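You operate a simulated robot arm through the tools that you are given. There is no shell and no other tool. Be economical: measure what you need, move in short steps, check, and stop when the job is done.

You are at the controls of a simulated two-armed robot. One attempt, no reset.

Task
Blow the rig out through the trap valve and leave the port open.
Fine: collar tight, pump to about 4 bar, trap valve open till zero and closed again; release stays closed; collar free, steel plug on the white pad. Set down upright: steel plug. Where these are worked on the way, their far stop is far enough and under half their travel is too little: trap valve.

It is judged by the outcome, as a careful person would: the job done as asked, and still so three seconds after it is handed in. It fails if anything else is knocked over, pushed out of place, dropped, spilled or broken.

Robot
Two 7-joint arms with four-finger grippers on one trunk, on a base that drives. Base frame: it is fixed to the floor where the robot stands at the start and does not move with it; the origin is under the middle of the robot, x ahead of it, y to its left, z up; the surface under the hand at the start is at about z = 0.8. Units: m, rad, N and s.
The left shoulder is at the start at [0.04, 0.181, 1.229], the right one opposite. With the tool pointing down near the work surface each hand reaches from about 0.26 to 0.82 m from the robot's upright axis, wherever it stands, measured 20 degrees to its own side. Places, roughly: collar lever [0.5, 0, 0.8]; measure button [0.7, -0.1, 0.9]; pump lever [0.4, -0.4, 0.9]; release valve [0.5, -0.2, 0.8]; trap valve [0.7, 0.1, 0.8]; trip dial [0.6, -0.3, 0.9]; type switch [0.6, -0.2, 0.9]; white console [0.7, -0.2, 0.9]; white pad of the rig table [0.3, -0.2, 0.8]. Payload 3.67 kg a hand.
The tool frame of a hand sits at the grasp point between the pads (the TCP): z along the fingers, y along the line on which they close. The tips reach 0.028 m beyond it. Largest opening 0.112 m; the body of the gripper starts 0.073 m behind the TCP.
Orientation is that of the tool frame in the base frame, as a unit quaternion [x, y, z, w]. With the fingers straight down and closing along the base's y, the tool's x points along the base's -x, its y along +y and its z along -z.

Tools
- The arms move only by the tool jog_arm. It takes "left_deltas", "right_deltas" or both (then of equal length, played together; a hand with none holds still); each is a list of rows, each a list of 7 numbers: the shift along the tool's x, y, z in m, then the turn, a rotation vector about the tool's x, y, z in rad, then the opening, from 0 (shut) to 1 (fully open). In form: [[x, y, z, wx, wy, wz, grip], ...]. A call has 1 to 8 rows; each row is the pose to reach, as a shift and turn from the pose commanded when the call began, along the tool's axes at that moment. A row lasts 0.2 s, in which the tool goes at most 0.05 m and 0.15 rad; a call with a longer step from one row to the next is refused whole, and so is a gripper value outside its range. Where a pose cannot be reached the arm comes as near as it can. A force on the tool above 40 N (or 10 N above the force at the start of the call, whichever is more), or a blocked arm, ends the call early, and 0.2 s more pass. The fingers move at their own pace and stop on an object; they squeeze with about 33 N. The grip force told is the motor's: it shows also when the fingers shut on nothing. Time passes only in rows, and 0.2 s behind the last, so rows that repeat a pose let the fingers close. The reply holds the time, the measured pose of the TCP, the force on the tool along the base axes, the opening and the grip force, in the units named above and with some noise, with the torque about the TCP (base axes, N m) and any sound that the robot's microphone picked up, and new pictures: "views" is both (left out), scene, wrist or none (wrist: the cameras of the hands that moved).
- Cameras (640 x 400 px; columns grow to the right, rows downward): "scene" is now at [0.0989, -0.0193, 1.4423]; the picture's right is [-0.24, -0.97, 0.00], its down [-0.69, 0.17, -0.70] and it looks along [0.68, -0.17, -0.71] (base axes); focal length 268 px, centre (320, 200). "left" rides on the left gripper at [0.06, 0.018, -0.104] in its tool frame; the picture's right is [-0.29, 0.96, 0.00], its down [-0.80, -0.24, -0.55] and it looks along [-0.53, -0.16, 0.83] (tool axes); focal length 234 px, centre (320, 200). "right" rides on the right gripper at [0.06, -0.018, -0.104] in its tool frame; the picture's right is [0.29, 0.96, 0.00], its down [-0.80, 0.24, -0.55] and it looks along [-0.53, 0.16, 0.83] (tool axes); focal length 234 px, centre (320, 200). There is no depth. A picture from a camera that has moved, and an enlarged one, comes with that camera's place and axes in the base frame and with its lens.
- raise_lower(by): slides the trunk up (or, below 0, down) by that many m; the arms and the scene camera ride with it, the base frame stays. It gives what a move gives, with no picture.
- roll_base(legs): drives the robot by 1 to 6 legs, each [ahead, left, turn to the left] in m, m and rad, along the robot's own axes; the way and the turn of a leg run together, so that a leg with both is an arc; at most 1.5 m and 3.142 rad a leg. The arms and the cameras ride along, it lands a little off, and it stops where it bumps. It gives what a move gives, and a new picture of the scene camera.
- pan_tilt(pan, tilt): turns the head with the scene camera to pan (to the left, within 1.501 rad either way) and tilt (down, from -0.506 to 1.204), counted from straight ahead of the robot. It gives what a move gives, and a new picture of the scene camera.
- zoom(camera, box): a new picture of the part [left, top, right, bottom] of that camera's present view, enlarged. The clock stands still meanwhile.
- job_done(): hands the job in; it is judged then, once.

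Go step by step. Nothing tells you exact positions but the pictures and the camera data: compare them with the known pose of the tool, close in by small moves and look again before you grip or let go. The budget is 120 turns and 260 pictures, counting those below and the enlarged ones. Unless the task says otherwise, let go and move clear before handing in, and close with one line.

The tools are called by a JSON object that holds its "fn" and its "kwargs". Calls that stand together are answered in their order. jog_arm: Moves the arms, as the interface text tells. Its arguments: {"type":"object","properties":{"left_deltas":{"type":"array"},"right_deltas":{"type":"array"},"views":{"type":"string","enum":["both","scene","wrist","none"]}},"required":[]} The other tools are called the same way: raise_lower (by) slides the trunk up or down; roll_base (legs) drives the base; pan_tilt (pan, tilt) turns the head that bears the scene camera; zoom (camera, box) takes an enlarged picture of a part of a camera's view; job_done () hands the job in.

At the start:

```text
clock: 0.0
left_ee_pos: [0.5035, 0.0606, 1.1563]
left_tool_rot: [-0.001, 1.0, 0.001, 0.0]
left_contact_force: [-0.7, -0.2, 0.0]
left_wrist_torque: [-0.01, -0.06, -0.05]
left_gripper_width: 0.1118
left_grip_force: 0.0
right_ee_pos: [0.4239, -0.3621, 1.1591]
right_tool_rot: [0.0, 1.0, 0.0, 0.0]
right_contact_force: [0.0, -0.1, 0.3]
right_wrist_torque: [-0.01, 0.01, -0.03]
right_gripper_width: 0.1119
right_grip_force: 0.0
trunk travel left (down, up): [-0.35, 0.164]
robot x, y, heading: [-0.001, -0.002, 0.001]
head pan, tilt: [-0.243, 0.791]
```

scene: 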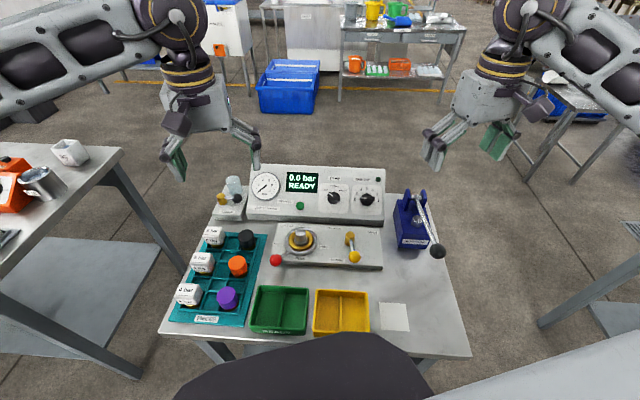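
right: 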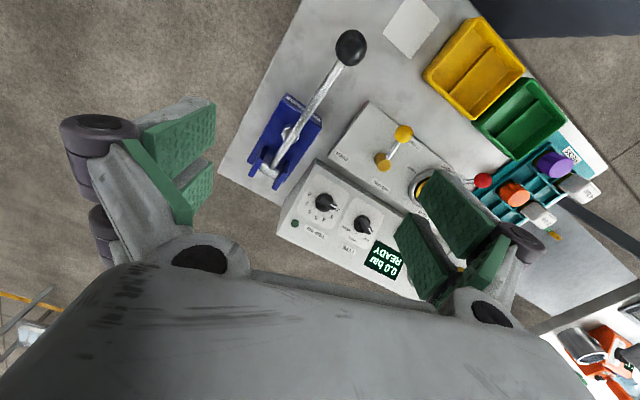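
left: 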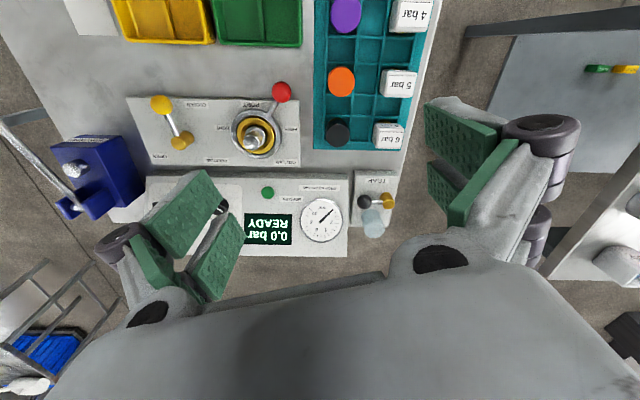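

I see the rig table with the console, pump, collar and plug, release valve and trap. I'll zoom in on the details first.

{"fn": "zoom", "kwargs": {"camera": "scene", "box": [260, 210, 400, 290]}}

{"fn": "zoom", "kwargs": {"camera": "scene", "box": [200, 160, 400, 230]}}

{"fn": "zoom", "kwargs": {"camera": "left", "box": [120, 80, 420, 250]}}

{"fn": "zoom", "kwargs": {"camera": "right", "box": [230, 10, 490, 220]}}

```text
4.57 times, centred on (330, 250) of scene
camera zoom: at [0.0989, -0.0193, 1.4423], right [-0.24, -0.97, 0.0], down [-0.69, 0.17, -0.7], along [0.68, -0.17, -0.71], focal length 1227 px, centre (274, -29)
```

zoom: 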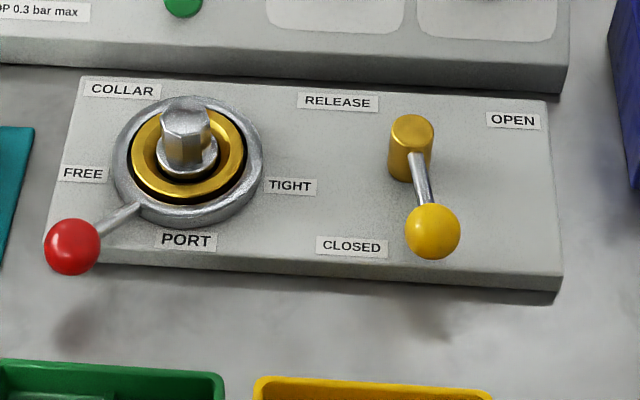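

```text
3.20 times, centred on (300, 195) of scene
camera zoom: at [0.0989, -0.0193, 1.4423], right [-0.24, -0.97, 0.0], down [-0.69, 0.17, -0.7], along [0.68, -0.17, -0.71], focal length 859 px, centre (384, 216)
```

zoom: 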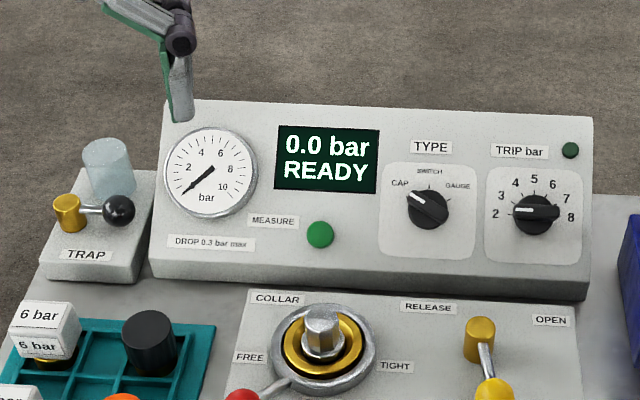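

```text
2.13 times, centred on (270, 165) of left
camera zoom: at [0.4439, 0.0776, 1.2608], right [0.29, 0.96, 0.0], down [0.8, -0.24, 0.55], along [0.53, -0.16, -0.83], focal length 500 px, centre (427, 275)
```

zoom: 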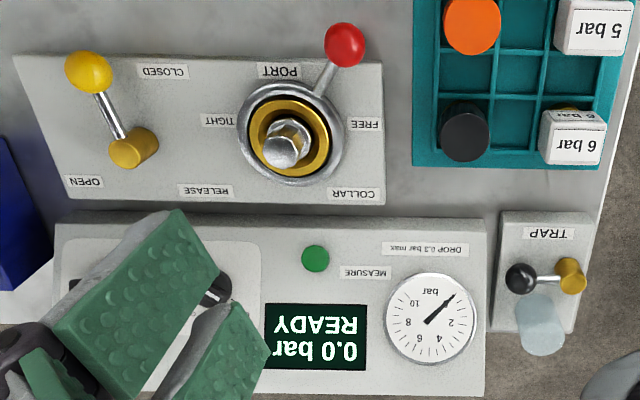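

```text
1.90 times, centred on (360, 115) of right
camera zoom: at [0.3634, -0.3807, 1.2633], right [-0.29, 0.96, 0.0], down [0.8, 0.24, 0.55], along [0.53, 0.16, -0.83], focal length 446 px, centre (244, 362)
```

zoom: 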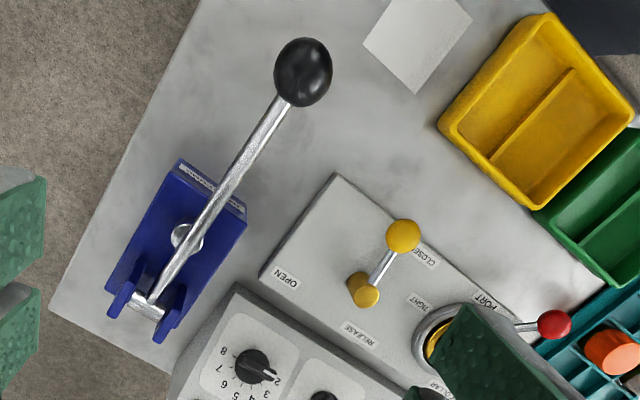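

The collar lever is front-left (FREE side), and the board looks yawed about 18° clockwise. I take the red ball to be near (0.488, 0, 0.846), so I'll bring the left hand above it as an open fork. I'll check the trip dial and the trap from there.

{"fn": "jog_arm", "kwargs": {"left_deltas": [[0.003, -0.012, 0.042, 0, 0, 0.06, 0.5], [0.006, -0.025, 0.084, 0, 0, 0.12, 0.5], [0.01, -0.037, 0.126, 0, 0, 0.19, 0.5], [0.013, -0.05, 0.168, 0, 0, 0.25, 0.5], [0.0158, -0.061, 0.206, 0, 0, 0.32, 0.5], [0.0158, -0.061, 0.206, 0, 0, 0.32, 0.5]], "views": "both"}}

{"fn": "zoom", "kwargs": {"camera": "scene", "box": [200, 160, 300, 220]}}

{"fn": "zoom", "kwargs": {"camera": "scene", "box": [310, 165, 400, 220]}}

```text
clock: 1.4
left_ee_pos: [0.4869, 0.0007, 0.9501]
left_tool_rot: [0.159, 0.987, 0.001, 0.0]
left_contact_force: [0.9, 0.6, 0.3]
left_wrist_torque: [-0.03, 0.0, -0.03]
left_gripper_width: 0.0559
left_grip_force: 0.0
right_ee_pos: [0.4238, -0.3623, 1.1603]
right_tool_rot: [0.0, 1.0, 0.0, 0.001]
right_contact_force: [0.1, 0.5, 0.8]
right_wrist_torque: [0.02, -0.03, 0.01]
right_gripper_width: 0.1117
right_grip_force: 0.2
trunk travel left (down, up): [-0.35, 0.164]
robot x, y, heading: [0.0009, 0.0001, -0.005]
head pan, tilt: [-0.243, 0.791]
camera scene: at [0.0986, -0.0191, 1.4424], right [-0.24, -0.97, 0.0], down [-0.69, 0.17, -0.7], along [0.68, -0.17, -0.71], focal length 268 px, centre (320, 200)
camera left: at [0.4358, 0.0352, 1.0553], right [0.57, 0.82, 0.0], down [0.68, -0.48, 0.55], along [0.45, -0.32, -0.83], focal length 234 px, centre (320, 200)
```

scene: 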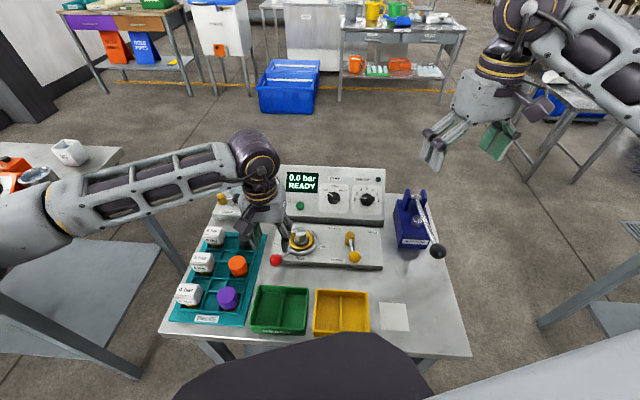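
left: 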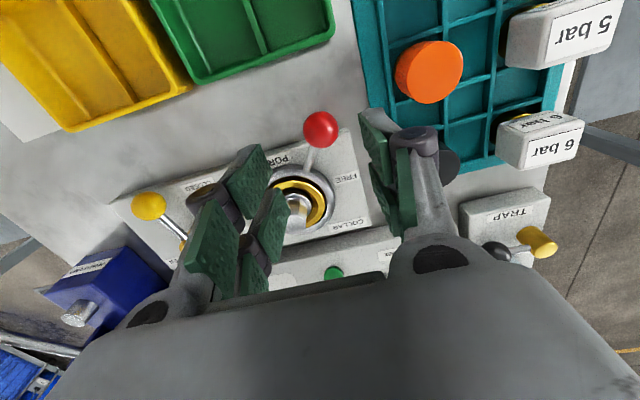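

```text
6.40 times, centred on (250, 190) of scene
camera zoom: at [0.0986, -0.0191, 1.4424], right [-0.24, -0.97, 0.0], down [-0.69, 0.17, -0.7], along [0.68, -0.17, -0.71], focal length 1718 px, centre (768, 264)
```

zoom: 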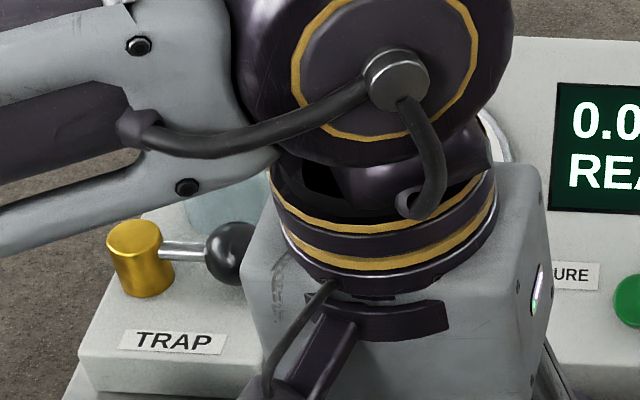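

```text
7.11 times, centred on (355, 192) of scene
camera zoom: at [0.0986, -0.0191, 1.4424], right [-0.24, -0.97, 0.0], down [-0.69, 0.17, -0.7], along [0.68, -0.17, -0.71], focal length 1909 px, centre (71, 253)
```

zoom: 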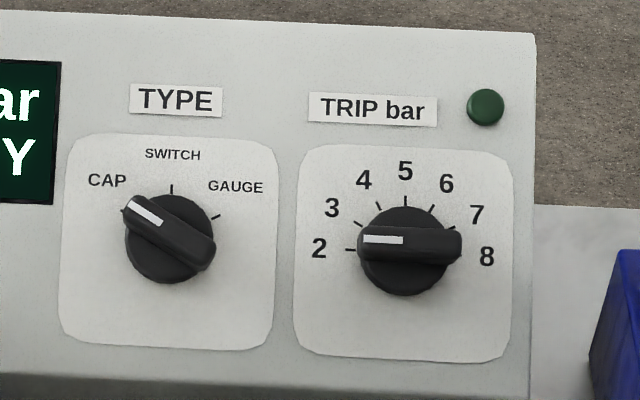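

The trip dial and type knob need no change. The red ball is confirmed at (0.4875, -0.0007), so I'll lower the fork around it.

{"fn": "jog_arm", "kwargs": {"left_deltas": [[0, 0, 0.032, 0, 0, 0, 0.5], [0, 0, 0.064, 0, 0, 0, 0.5], [0, 0, 0.093, 0, 0, 0, 0.5], [0, 0, 0.093, 0, 0, 0, 0.5]], "views": "both"}}

{"fn": "zoom", "kwargs": {"camera": "scene", "box": [240, 210, 360, 290]}}

```text
clock: 2.4
left_ee_pos: [0.4873, -0.001, 0.8576]
left_tool_rot: [0.159, 0.987, 0.001, 0.0]
left_contact_force: [-0.1, 0.1, 0.4]
left_wrist_torque: [0.02, 0.02, 0.03]
left_gripper_width: 0.0558
left_grip_force: 0.0
right_ee_pos: [0.4238, -0.3621, 1.1585]
right_tool_rot: [-0.001, 1.0, -0.001, 0.0]
right_contact_force: [0.0, -0.6, 0.7]
right_wrist_torque: [-0.05, 0.02, 0.03]
right_gripper_width: 0.1121
right_grip_force: 0.0
trunk travel left (down, up): [-0.35, 0.164]
robot x, y, heading: [-0.0021, 0.0009, -0.005]
head pan, tilt: [-0.243, 0.791]
camera scene: at [0.0987, -0.0193, 1.4424], right [-0.24, -0.97, 0.0], down [-0.69, 0.17, -0.7], along [0.68, -0.17, -0.71], focal length 268 px, centre (320, 200)
camera left: at [0.4369, 0.0349, 0.962], right [0.57, 0.82, 0.0], down [0.68, -0.48, 0.55], along [0.45, -0.32, -0.83], focal length 234 px, centre (320, 200)
```

scene: 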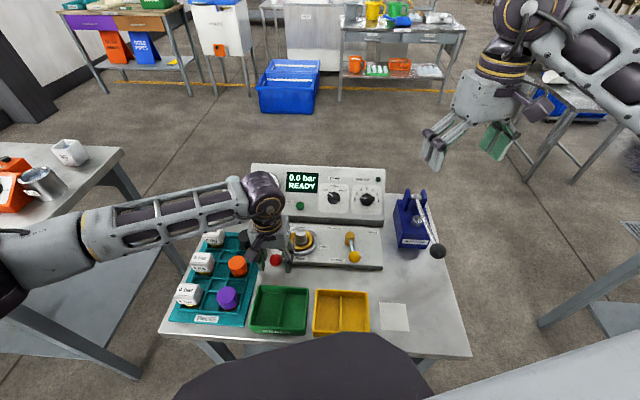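
left: 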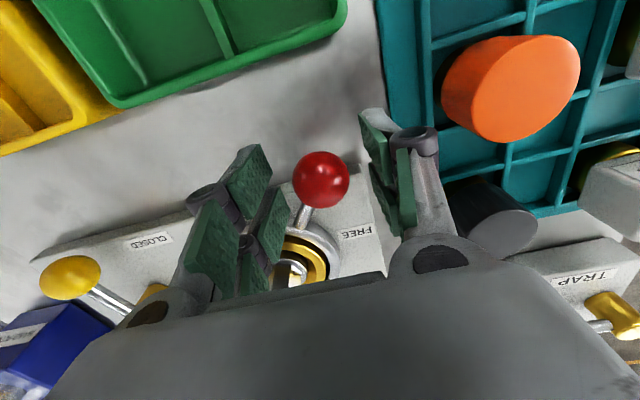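

```text
5.00 times, centred on (300, 250) of scene
camera zoom: at [0.0987, -0.0193, 1.4424], right [-0.24, -0.97, 0.0], down [-0.69, 0.17, -0.7], along [0.68, -0.17, -0.71], focal length 1342 px, centre (420, -50)
```

zoom: 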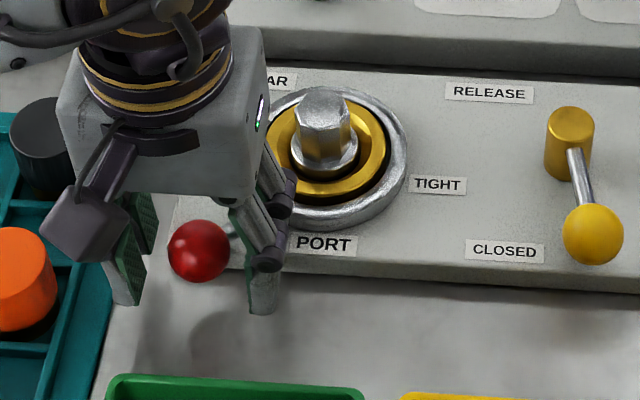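

The ball sits centred between the fingers. Now I'll sweep the lever along its arc toward TIGHT.

{"fn": "jog_arm", "kwargs": {"left_deltas": [[0.0076, -0.0134, 0.093, 0, 0, 0, 0.5], [0.0128, -0.0273, 0.093, 0, 0, 0, 0.5], [0.0158, -0.0419, 0.093, 0, 0, 0, 0.5], [0.0164, -0.0567, 0.093, 0, 0, 0, 0.5], [0.0148, -0.0715, 0.093, 0, 0, 0, 0.5], [0.0108, -0.0858, 0.093, 0, 0, 0, 0.5]], "views": "none"}}

```text
refused: row 1 steps farther than a row can; nothing moved
```

Deltas count from the current pose, so I'll set z to zero.

{"fn": "jog_arm", "kwargs": {"left_deltas": [[0.0076, -0.0134, 0, 0, 0, 0, 0.5], [0.0128, -0.0273, 0, 0, 0, 0, 0.5], [0.0158, -0.0419, 0, 0, 0, 0, 0.5], [0.0164, -0.0567, 0, 0, 0, 0, 0.5], [0.0148, -0.0715, 0, 0, 0, 0, 0.5], [0.0108, -0.0858, 0, 0, 0, 0, 0.5]], "views": "both"}}

```text
clock: 3.8
left_ee_pos: [0.4505, -0.0787, 0.8582]
left_tool_rot: [0.158, 0.987, 0.0, 0.0]
left_contact_force: [0.5, 0.1, 0.6]
left_wrist_torque: [0.01, -0.02, 0.0]
left_gripper_width: 0.056
left_grip_force: 0.0
right_ee_pos: [0.4233, -0.3615, 1.1596]
right_tool_rot: [0.0, 1.0, 0.0, -0.001]
right_contact_force: [0.0, 0.4, -0.1]
right_wrist_torque: [0.02, 0.02, -0.03]
right_gripper_width: 0.1122
right_grip_force: 0.1
trunk travel left (down, up): [-0.35, 0.164]
robot x, y, heading: [-0.0046, 0.0018, -0.0]
head pan, tilt: [-0.243, 0.791]
camera scene: at [0.0991, -0.0202, 1.4423], right [-0.24, -0.97, 0.0], down [-0.69, 0.17, -0.7], along [0.68, -0.17, -0.71], focal length 268 px, centre (320, 200)
camera left: at [0.3996, -0.0438, 0.9618], right [0.57, 0.82, 0.0], down [0.68, -0.48, 0.55], along [0.45, -0.32, -0.83], focal length 234 px, centre (320, 200)
```

scene: 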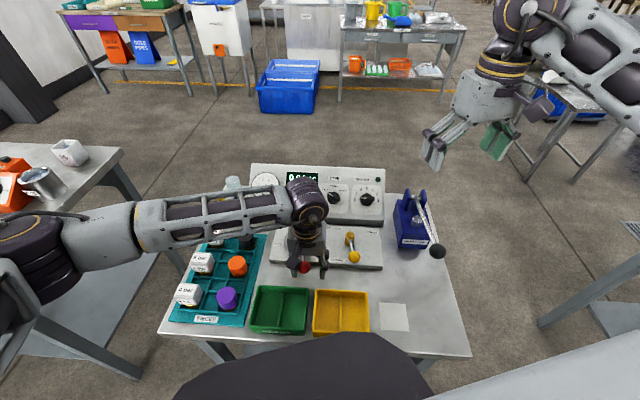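
left: 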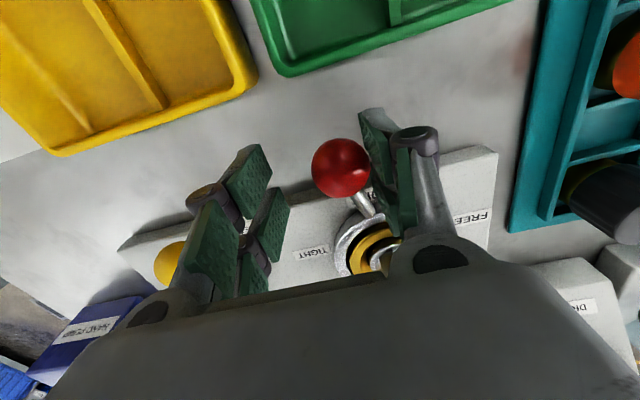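

The lever follows easily. I'll continue along the arc and turn the hand with it.

{"fn": "jog_arm", "kwargs": {"left_deltas": [[-0.003, -0.007, 0, 0, 0, -0.12, 0.5], [-0.0062, -0.0135, 0, 0, 0, -0.24, 0.5], [-0.0102, -0.02, 0, 0, 0, -0.36, 0.5], [-0.0144, -0.0259, 0, 0, 0, -0.48, 0.5], [-0.019, -0.031, 0, 0, 0, -0.6, 0.5]], "views": "both"}}

{"fn": "zoom", "kwargs": {"camera": "scene", "box": [250, 210, 390, 290]}}

```text
clock: 5.0
left_ee_pos: [0.4591, -0.1143, 0.8573]
left_tool_rot: [-0.142, 0.99, 0.0, 0.0]
left_contact_force: [-0.1, 0.7, -0.4]
left_wrist_torque: [-0.01, 0.03, 0.0]
left_gripper_width: 0.0561
left_grip_force: 0.1
right_ee_pos: [0.4235, -0.362, 1.1588]
right_tool_rot: [0.0, 1.0, 0.0, 0.0]
right_contact_force: [0.1, -0.6, 0.5]
right_wrist_torque: [0.03, 0.02, 0.02]
right_gripper_width: 0.1119
right_grip_force: 0.0
trunk travel left (down, up): [-0.35, 0.164]
robot x, y, heading: [0.0013, -0.0013, -0.001]
head pan, tilt: [-0.243, 0.791]
camera scene: at [0.0989, -0.0195, 1.4423], right [-0.24, -0.97, 0.0], down [-0.69, 0.17, -0.7], along [0.68, -0.17, -0.71], focal length 268 px, centre (320, 200)
camera left: at [0.3966, -0.1142, 0.9622], right [0.01, 1.0, 0.0], down [0.83, -0.01, 0.55], along [0.55, -0.01, -0.83], focal length 234 px, centre (320, 200)
```

scene: 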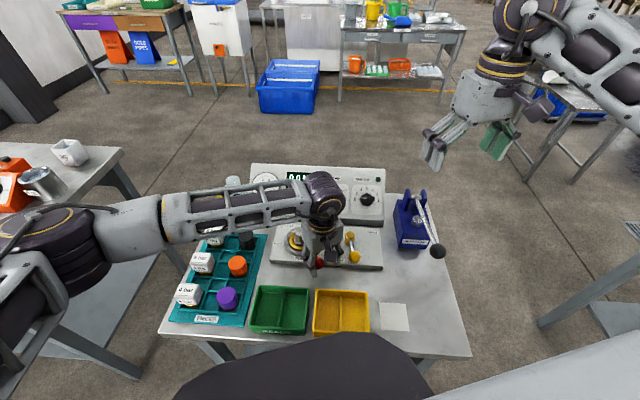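
left: 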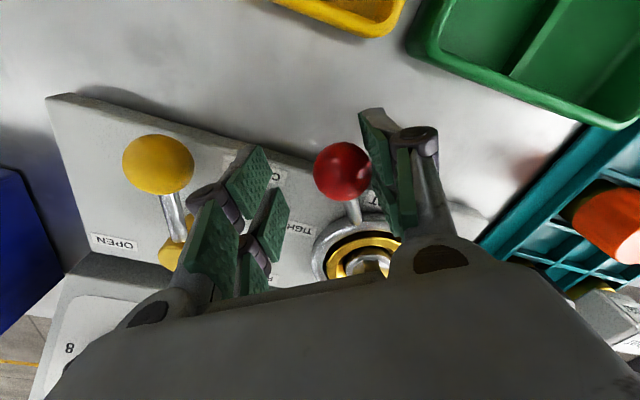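

```text
4.57 times, centred on (320, 250) of scene
camera zoom: at [0.0989, -0.0195, 1.4423], right [-0.24, -0.97, 0.0], down [-0.69, 0.17, -0.7], along [0.68, -0.17, -0.71], focal length 1227 px, centre (320, -29)
```

zoom: 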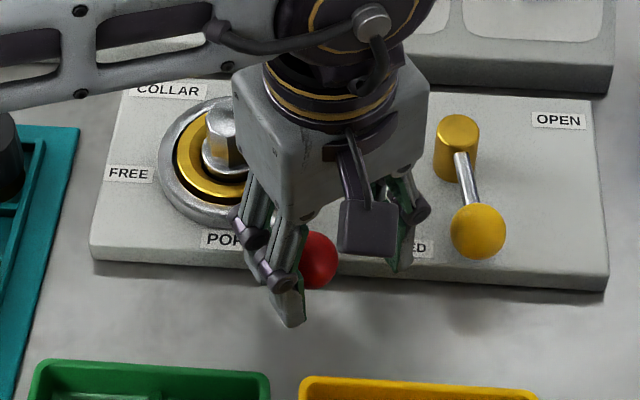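

The lever is now about 35° past front. I'll go on until it meets its stop.

{"fn": "jog_arm", "kwargs": {"left_deltas": [[-0.0012, -0.0098, 0, 0, 0, -0.12, 0.5], [-0.0036, -0.0176, 0, 0, 0, -0.24, 0.5], [-0.0065, -0.0255, 0, 0, 0, -0.36, 0.5], [-0.0102, -0.033, 0, 0, 0, -0.46, 0.5]], "views": "both"}}

{"fn": "zoom", "kwargs": {"camera": "scene", "box": [250, 210, 390, 290]}}

```text
clock: 5.7
left_ee_pos: [0.4661, -0.1216, 0.8529]
left_tool_rot: [-0.282, 0.96, 0.01, -0.001]
left_contact_force: [-12.3, 23.8, 7.3]
left_wrist_torque: [0.34, 0.34, -0.08]
left_gripper_width: 0.0715
left_grip_force: 14.0
right_ee_pos: [0.4215, -0.3589, 1.1599]
right_tool_rot: [-0.002, 1.0, -0.001, 0.001]
right_contact_force: [0.0, -0.5, -0.5]
right_wrist_torque: [0.04, -0.04, 0.01]
right_gripper_width: 0.112
right_grip_force: 0.0
trunk travel left (down, up): [-0.35, 0.164]
robot x, y, heading: [0.0018, 0.0006, -0.001]
head pan, tilt: [-0.243, 0.791]
stopped in row 3 (left hand): the force on the tool passed its limit at 45 N (the readings are from after the stop); the commanded pose is now the measured one
camera scene: at [0.0958, -0.0163, 1.4427], right [-0.24, -0.97, 0.0], down [-0.69, 0.17, -0.7], along [0.68, -0.17, -0.71], focal length 268 px, centre (320, 200)
camera left: at [0.407, -0.1417, 0.9585], right [-0.27, 0.96, 0.02], down [0.8, 0.22, 0.55], along [0.53, 0.17, -0.83], focal length 234 px, centre (320, 200)
```

scene: 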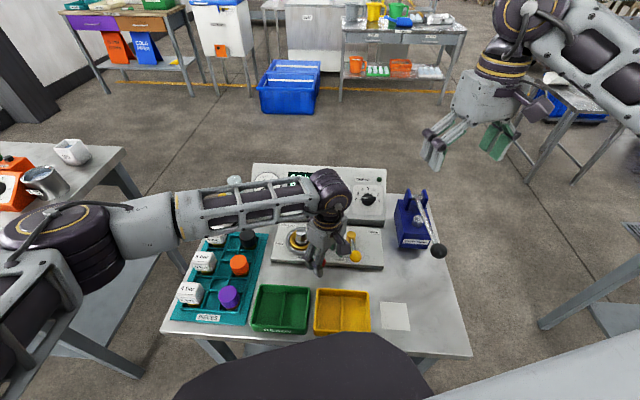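
left: 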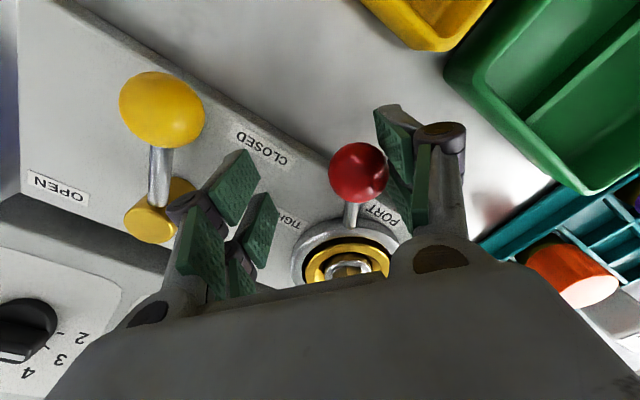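

```text
4.57 times, centred on (320, 250) of scene
camera zoom: at [0.0958, -0.0163, 1.4427], right [-0.24, -0.97, 0.0], down [-0.69, 0.17, -0.7], along [0.68, -0.17, -0.71], focal length 1227 px, centre (320, -29)
```

zoom: 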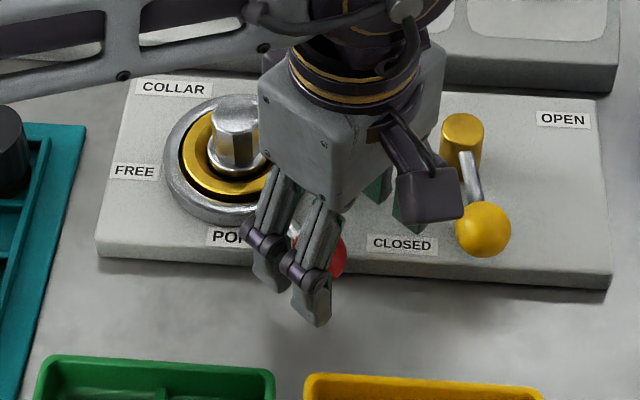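

The collar lever hit its stop at TIGHT, about the same angle past front as it began on the other side. I'll free the left hand and lift it while the right hand goes above the pump ball.

{"fn": "jog_arm", "kwargs": {"left_deltas": [[0, 0.008, 0, 0, 0, 0, 0.55], [0, 0.011, -0.004, 0, 0, 0, 0.55], [0, 0.011, -0.045, 0, 0, 0, 0.55], [0, 0.011, -0.09, 0, 0, 0, 0.55], [0, 0.011, -0.135, 0, 0, 0, 0.55], [0, 0.03, -0.17, 0, 0, 0.1, 0.55]], "right_deltas": [[0.01, 0.003, 0.0, 0, 0, 0.05, 0.7], [0.025, 0.006, 0.02, 0, 0, 0.1, 0.7], [0.04, 0.01, 0.045, 0, 0, 0.16, 0.7], [0.055, 0.014, 0.07, 0, 0, 0.22, 0.7], [0.068, 0.017, 0.1, 0, 0, 0.28, 0.7], [0.068, 0.017, 0.1, 0, 0, 0.32, 0.7]], "views": "both"}}

{"fn": "zoom", "kwargs": {"camera": "scene", "box": [250, 210, 390, 290]}}

{"fn": "zoom", "kwargs": {"camera": "scene", "box": [340, 160, 500, 280]}}

```text
clock: 7.1
left_ee_pos: [0.4536, -0.1019, 1.0235]
left_tool_rot: [-0.232, 0.973, 0.007, -0.002]
left_contact_force: [-0.3, 0.4, -0.3]
left_wrist_torque: [-0.03, 0.0, 0.0]
left_gripper_width: 0.0617
left_grip_force: 0.1
right_ee_pos: [0.3553, -0.343, 1.0603]
right_tool_rot: [0.158, 0.988, -0.001, 0.0]
right_contact_force: [-0.4, 1.5, 0.2]
right_wrist_torque: [-0.06, -0.01, -0.04]
right_gripper_width: 0.0783
right_grip_force: 0.0
trunk travel left (down, up): [-0.35, 0.164]
robot x, y, heading: [-0.0007, 0.0011, 0.004]
head pan, tilt: [-0.243, 0.791]
camera scene: at [0.0981, -0.0172, 1.4424], right [-0.24, -0.97, 0.0], down [-0.69, 0.17, -0.7], along [0.68, -0.17, -0.71], focal length 268 px, centre (320, 200)
camera right: at [0.2928, -0.3419, 1.1642], right [0.03, 1.0, 0.0], down [0.83, -0.02, 0.55], along [0.55, -0.01, -0.83], focal length 234 px, centre (320, 200)
camera left: at [0.3923, -0.1147, 1.1296], right [-0.17, 0.98, 0.01], down [0.82, 0.14, 0.55], along [0.54, 0.11, -0.83], focal length 234 px, centre (320, 200)
```

scene: 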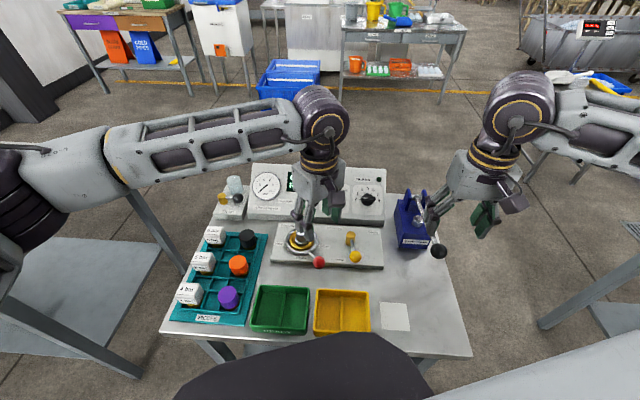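
right: 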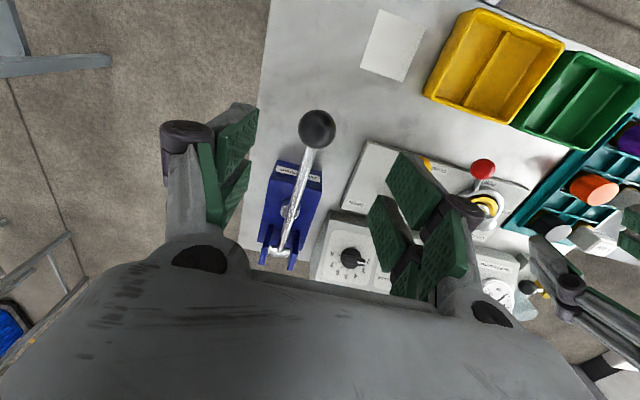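
left: 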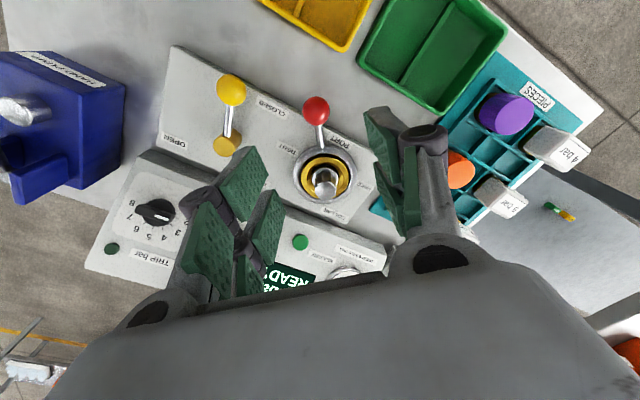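

```text
4.57 times, centred on (320, 250) of scene
camera zoom: at [0.0981, -0.0172, 1.4424], right [-0.24, -0.97, 0.0], down [-0.69, 0.17, -0.7], along [0.68, -0.17, -0.71], focal length 1227 px, centre (320, -29)
```

zoom: 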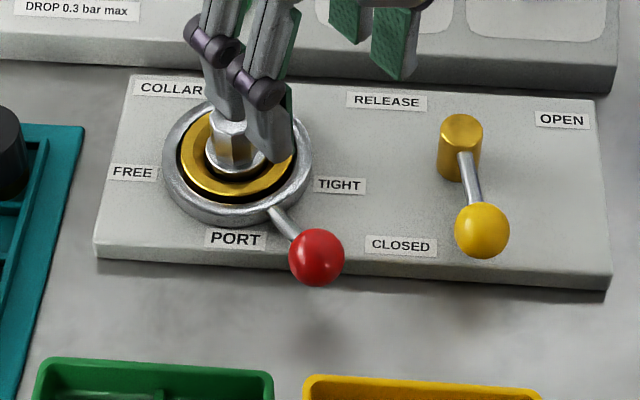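

```text
3.33 times, centred on (420, 220) of scene
camera zoom: at [0.0981, -0.0172, 1.4424], right [-0.24, -0.97, 0.0], down [-0.69, 0.17, -0.7], along [0.68, -0.17, -0.71], focal length 895 px, centre (-13, 133)
```

zoom: 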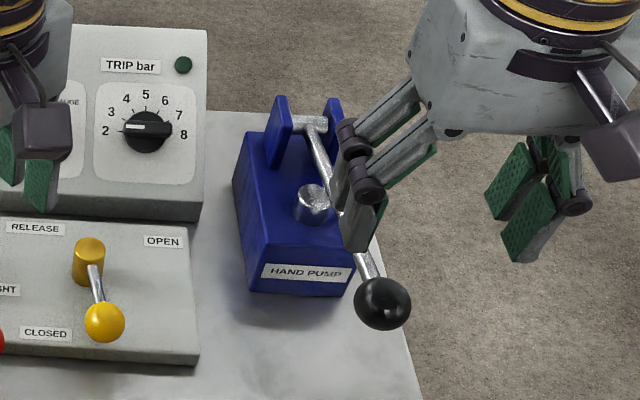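

The collar is tight and the release is closed. I'll park the left hand to the left so the display is clear, and lower the right hand around the pump ball at about (0.355, -0.345, 0.956).

{"fn": "jog_arm", "kwargs": {"left_deltas": [[-0.025, 0.035, -0.004, 0, 0, 0.06, 0.5], [-0.05, 0.07, -0.008, 0, 0, 0.12, 0.5], [-0.075, 0.105, -0.012, 0, 0, 0.18, 0.5], [-0.1, 0.14, -0.016, 0, 0, 0.24, 0.5], [-0.125, 0.176, -0.02, 0, 0, 0.3, 0.5], [-0.15, 0.212, -0.024, 0, 0, 0.38, 0.5], [-0.177, 0.249, -0.027, 0, 0, 0.46, 0.5]], "right_deltas": [[0, -0.002, 0.02, 0, 0, 0, 0.7], [0, -0.002, 0.04, 0, 0, 0, 0.7], [0, -0.002, 0.06, 0, 0, 0, 0.7], [0, -0.002, 0.075, 0, 0, 0, 0.7], [0, -0.002, 0.09, 0, 0, 0, 0.7], [0, -0.002, 0.104, 0, 0, 0, 0.7], [0, -0.002, 0.104, 0, 0, 0, 0.7]], "views": "both"}}

{"fn": "zoom", "kwargs": {"camera": "scene", "box": [340, 160, 500, 280]}}

```text
clock: 8.7
left_ee_pos: [0.4998, 0.2004, 1.0551]
left_tool_rot: [-0.004, 1.0, 0.006, -0.002]
left_contact_force: [-0.3, 0.6, -0.9]
left_wrist_torque: [0.0, -0.02, -0.02]
left_gripper_width: 0.0562
left_grip_force: 0.1
right_ee_pos: [0.3543, -0.3449, 0.9551]
right_tool_rot: [0.158, 0.987, -0.001, 0.001]
right_contact_force: [0.2, 1.0, 0.4]
right_wrist_torque: [-0.02, -0.02, 0.02]
right_gripper_width: 0.0784
right_grip_force: 0.0
trunk travel left (down, up): [-0.35, 0.164]
robot x, y, heading: [0.0016, 0.005, 0.001]
head pan, tilt: [-0.243, 0.791]
camera scene: at [0.098, -0.0165, 1.4424], right [-0.24, -0.97, 0.0], down [-0.69, 0.17, -0.7], along [0.68, -0.17, -0.71], focal length 268 px, centre (320, 200)
camera right: at [0.2923, -0.3427, 1.0598], right [0.03, 1.0, 0.0], down [0.83, -0.02, 0.55], along [0.55, -0.02, -0.83], focal length 234 px, centre (320, 200)
camera left: at [0.4405, 0.2156, 1.1598], right [0.28, 0.96, 0.01], down [0.8, -0.24, 0.55], along [0.53, -0.15, -0.84], focal length 234 px, centre (320, 200)
```

scene: 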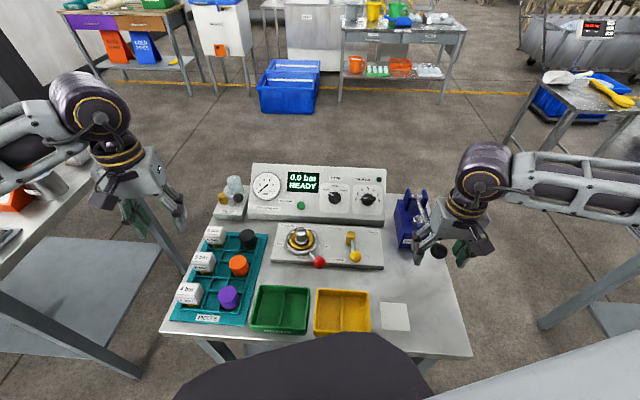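
right: 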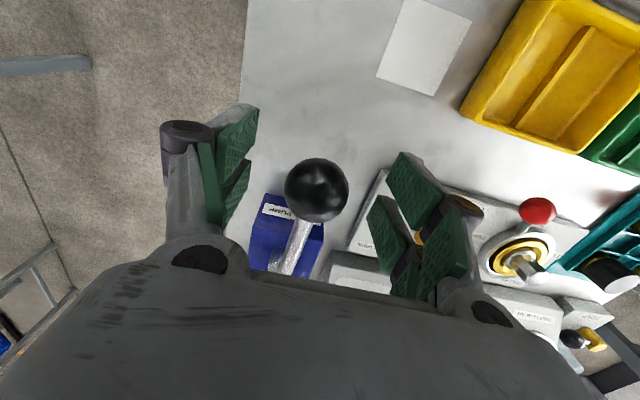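
left: 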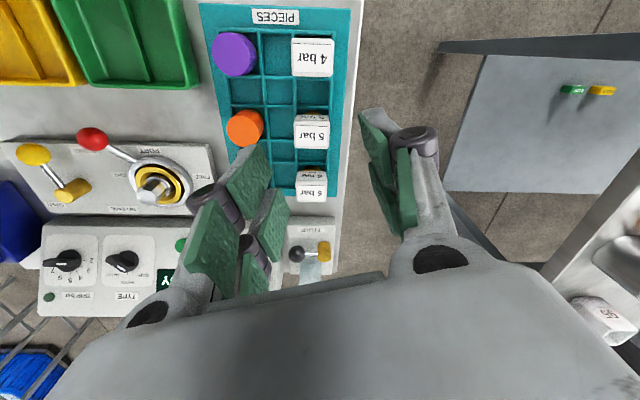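

```text
3.33 times, centred on (420, 220) of scene
camera zoom: at [0.098, -0.0165, 1.4424], right [-0.24, -0.97, 0.0], down [-0.69, 0.17, -0.7], along [0.68, -0.17, -0.71], focal length 895 px, centre (-13, 133)
```

zoom: 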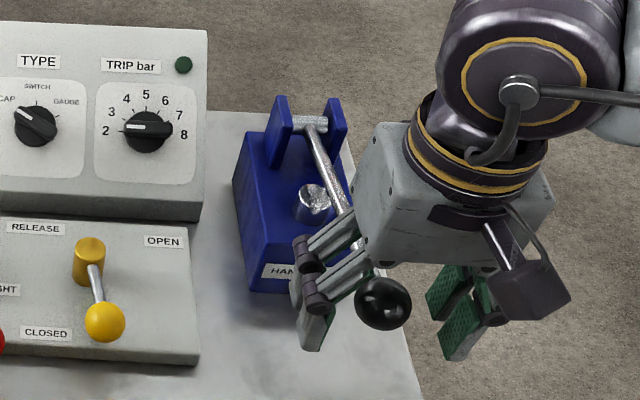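

The ball is centred in the right fingers. I'll close on it.

{"fn": "jog_arm", "kwargs": {"right_deltas": [[0, 0, 0, 0, 0, 0, 0.3], [0, 0, 0, 0, 0, 0, 0], [0, 0, 0, 0, 0, 0, 0]], "views": "wrist"}}

```text
clock: 9.5
left_ee_pos: [0.4985, 0.1977, 1.0547]
left_tool_rot: [-0.004, 1.0, 0.006, -0.003]
left_contact_force: [-0.2, 0.1, 0.7]
left_wrist_torque: [0.0, -0.02, 0.0]
left_gripper_width: 0.056
left_grip_force: 0.0
right_ee_pos: [0.3557, -0.3454, 0.9557]
right_tool_rot: [0.158, 0.987, 0.0, 0.0]
right_contact_force: [-1.2, -0.8, 0.5]
right_wrist_torque: [0.0, -0.11, 0.03]
right_gripper_width: 0.0325
right_grip_force: 44.9
trunk travel left (down, up): [-0.35, 0.164]
robot x, y, heading: [0.0009, 0.0021, 0.002]
head pan, tilt: [-0.243, 0.791]
camera right: at [0.2927, -0.3441, 1.0594], right [0.03, 1.0, 0.0], down [0.83, -0.02, 0.55], along [0.55, -0.01, -0.83], focal length 234 px, centre (320, 200)
```

right: 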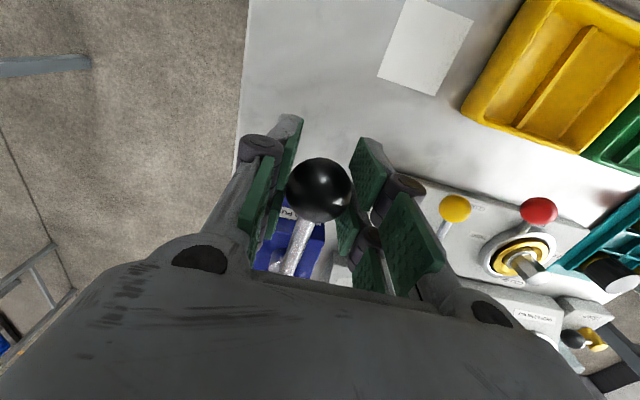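

Gripped. I'll make the first partial down stroke along the arc and watch the display and forces.

{"fn": "jog_arm", "kwargs": {"right_deltas": [[0.0027, 0, 0.01, 0, 0, 0, 0], [0.0051, 0, 0.0196, 0, 0, 0, 0], [0.007, 0, 0.03, 0, 0, 0, 0], [0.0086, 0, 0.0405, 0, 0, 0, 0], [0.0096, 0, 0.051, 0, 0, 0, 0], [0.0103, 0, 0.0616, 0, 0, 0, 0]], "views": "both"}}

{"fn": "zoom", "kwargs": {"camera": "scene", "box": [240, 150, 480, 290]}}

```text
clock: 10.9
left_ee_pos: [0.5039, 0.1973, 1.0528]
left_tool_rot: [-0.004, 1.0, 0.006, -0.004]
left_contact_force: [-0.8, -0.4, 0.6]
left_wrist_torque: [0.05, 0.0, -0.02]
left_gripper_width: 0.0563
left_grip_force: 0.0
right_ee_pos: [0.3507, -0.3438, 0.8937]
right_tool_rot: [0.158, 0.987, 0.0, 0.003]
right_contact_force: [37.9, -6.6, 9.5]
right_wrist_torque: [-0.06, -0.59, -0.04]
right_gripper_width: 0.0322
right_grip_force: 45.3
trunk travel left (down, up): [-0.35, 0.164]
robot x, y, heading: [-0.0002, 0.0008, -0.001]
head pan, tilt: [-0.243, 0.791]
camera scene: at [0.1032, -0.0186, 1.442], right [-0.24, -0.97, 0.0], down [-0.69, 0.17, -0.7], along [0.68, -0.17, -0.71], focal length 268 px, centre (320, 200)
camera right: at [0.2876, -0.3424, 0.9975], right [0.03, 1.0, 0.0], down [0.83, -0.02, 0.56], along [0.56, -0.02, -0.83], focal length 234 px, centre (320, 200)
```

scene: 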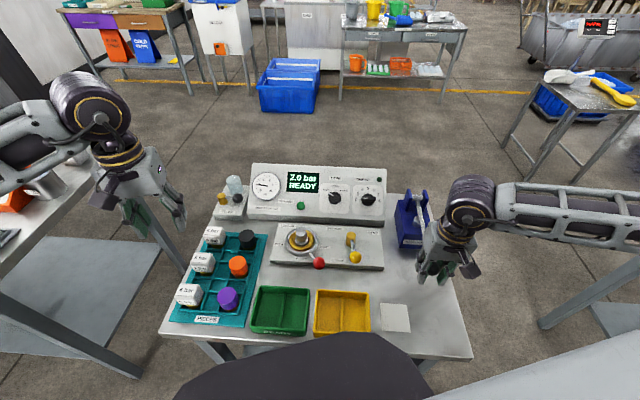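
right: 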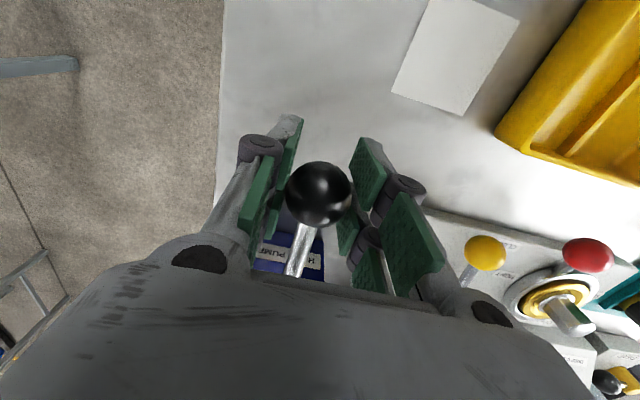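

```text
2.67 times, centred on (360, 220) of scene
camera zoom: at [0.1032, -0.0186, 1.442], right [-0.24, -0.97, 0.0], down [-0.69, 0.17, -0.7], along [0.68, -0.17, -0.71], focal length 716 px, centre (213, 147)
```

zoom: 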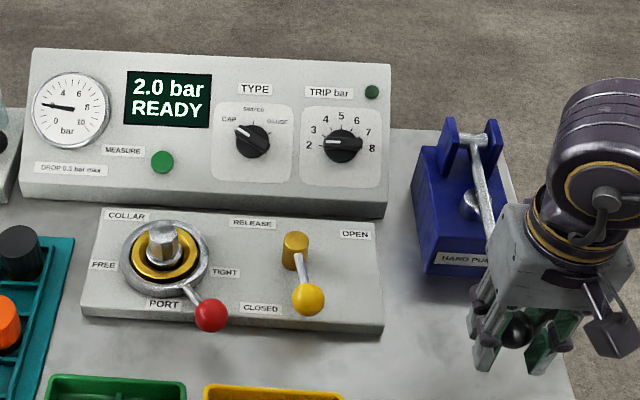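

2.0 bar after this stroke, though I was pulling outward a little too hard. I'll ease that and lift the lever back up.

{"fn": "jog_arm", "kwargs": {"right_deltas": [[-0.006, 0, 0, 0, 0, 0, 0], [-0.0065, 0, -0.015, 0, 0, 0, 0], [-0.0068, 0, -0.03, 0, 0, 0, 0], [-0.008, 0, -0.046, 0, 0, 0, 0], [-0.0103, 0, -0.0616, 0, 0, 0, 0], [-0.0103, 0, -0.0616, 0, 0, 0, 0]], "views": "scene"}}

{"fn": "zoom", "kwargs": {"camera": "scene", "box": [240, 150, 480, 290]}}

```text
clock: 12.3
left_ee_pos: [0.501, 0.1974, 1.0546]
left_tool_rot: [-0.004, 1.0, 0.008, -0.004]
left_contact_force: [0.6, 0.0, 0.1]
left_wrist_torque: [0.01, -0.02, 0.01]
left_gripper_width: 0.0559
left_grip_force: 0.1
right_ee_pos: [0.3552, -0.3454, 0.9532]
right_tool_rot: [0.157, 0.988, 0.0, -0.003]
right_contact_force: [-3.6, 6.9, -30.5]
right_wrist_torque: [0.12, 0.23, 0.09]
right_gripper_width: 0.0323
right_grip_force: 44.8
trunk travel left (down, up): [-0.35, 0.164]
robot x, y, heading: [0.0004, -0.0068, 0.002]
head pan, tilt: [-0.243, 0.791]
camera scene: at [0.0997, -0.0189, 1.442], right [-0.24, -0.97, 0.0], down [-0.69, 0.17, -0.7], along [0.68, -0.17, -0.71], focal length 268 px, centre (320, 200)
```

scene: 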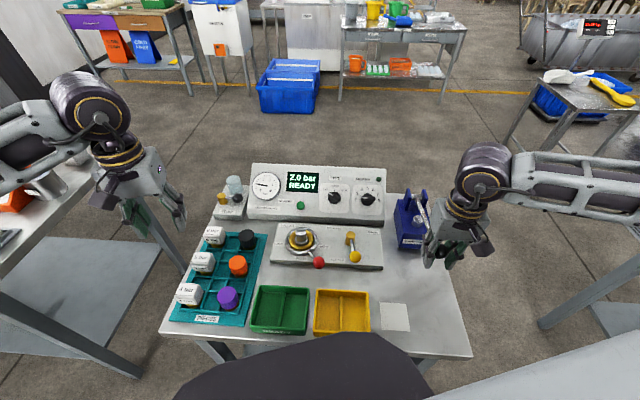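

```text
2.67 times, centred on (360, 220) of scene
camera zoom: at [0.0997, -0.0189, 1.442], right [-0.24, -0.97, 0.0], down [-0.69, 0.17, -0.7], along [0.68, -0.17, -0.71], focal length 716 px, centre (213, 147)
```

zoom: 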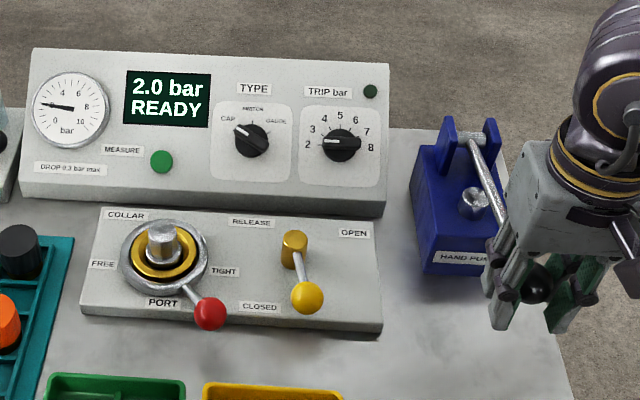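

Pressure holds at 2.0. Second down stroke, with less outward pull.

{"fn": "jog_arm", "kwargs": {"right_deltas": [[0.0012, 0, 0.01, 0, 0, 0, 0], [0.0022, 0, 0.02, 0, 0, 0, 0], [0.003, 0, 0.03, 0, 0, 0, 0], [0.0036, 0, 0.0405, 0, 0, 0, 0], [0.004, 0, 0.051, 0, 0, 0, 0], [0.004, 0, 0.0616, 0, 0, 0, 0]], "views": "scene"}}

{"fn": "zoom", "kwargs": {"camera": "scene", "box": [240, 150, 480, 290]}}

```text
clock: 13.7
left_ee_pos: [0.4996, 0.1987, 1.0555]
left_tool_rot: [-0.004, 1.0, 0.007, -0.004]
left_contact_force: [0.3, -0.5, 0.3]
left_wrist_torque: [0.0, 0.0, -0.01]
left_gripper_width: 0.0563
left_grip_force: 0.0
right_ee_pos: [0.3539, -0.3441, 0.8919]
right_tool_rot: [0.158, 0.987, 0.0, 0.0]
right_contact_force: [8.3, -0.9, 9.0]
right_wrist_torque: [-0.37, -0.97, 0.01]
right_gripper_width: 0.0314
right_grip_force: 45.4
trunk travel left (down, up): [-0.35, 0.164]
robot x, y, heading: [-0.0031, -0.0001, 0.003]
head pan, tilt: [-0.243, 0.791]
camera scene: at [0.0992, -0.018, 1.4423], right [-0.24, -0.97, 0.0], down [-0.69, 0.17, -0.7], along [0.68, -0.17, -0.71], focal length 268 px, centre (320, 200)
```

scene: 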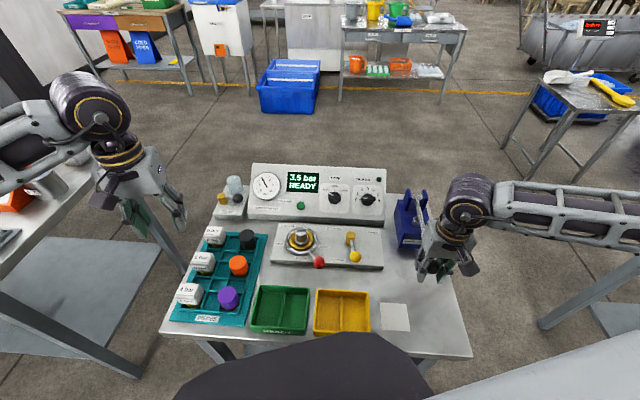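

```text
2.67 times, centred on (360, 220) of scene
camera zoom: at [0.0992, -0.018, 1.4423], right [-0.24, -0.97, 0.0], down [-0.69, 0.17, -0.7], along [0.68, -0.17, -0.71], focal length 716 px, centre (213, 147)
```

zoom: 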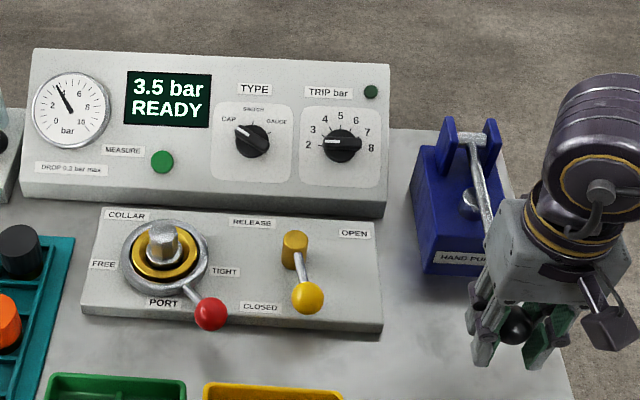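

3.5 bar. I'll push a little further down to add about half a bar.

{"fn": "jog_arm", "kwargs": {"right_deltas": [[0.0, 0, 0.008, 0, 0, 0, 0], [-0.001, 0, 0.016, 0, 0, 0, 0]], "views": "none"}}

{"fn": "zoom", "kwargs": {"camera": "scene", "box": [240, 150, 480, 290]}}

```text
clock: 14.3
left_ee_pos: [0.4989, 0.1993, 1.0551]
left_tool_rot: [-0.004, 1.0, 0.006, -0.002]
left_contact_force: [0.6, -0.8, -0.4]
left_wrist_torque: [-0.01, -0.02, 0.01]
left_gripper_width: 0.0561
left_grip_force: 0.1
right_ee_pos: [0.3532, -0.3446, 0.8785]
right_tool_rot: [0.158, 0.987, 0.0, 0.002]
right_contact_force: [10.9, -3.5, 29.4]
right_wrist_torque: [0.03, 0.08, -0.02]
right_gripper_width: 0.0313
right_grip_force: 45.2
trunk travel left (down, up): [-0.35, 0.164]
robot x, y, heading: [-0.002, 0.0008, 0.005]
head pan, tilt: [-0.243, 0.791]
```

```text
2.67 times, centred on (360, 220) of scene
camera zoom: at [0.098, -0.017, 1.4426], right [-0.24, -0.97, 0.0], down [-0.69, 0.17, -0.7], along [0.68, -0.17, -0.71], focal length 716 px, centre (213, 147)
```

zoom: 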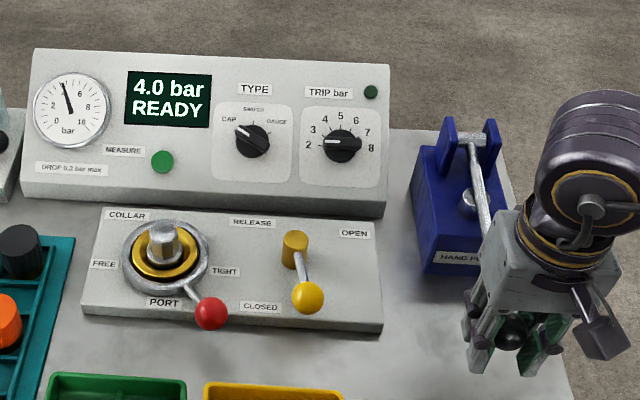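

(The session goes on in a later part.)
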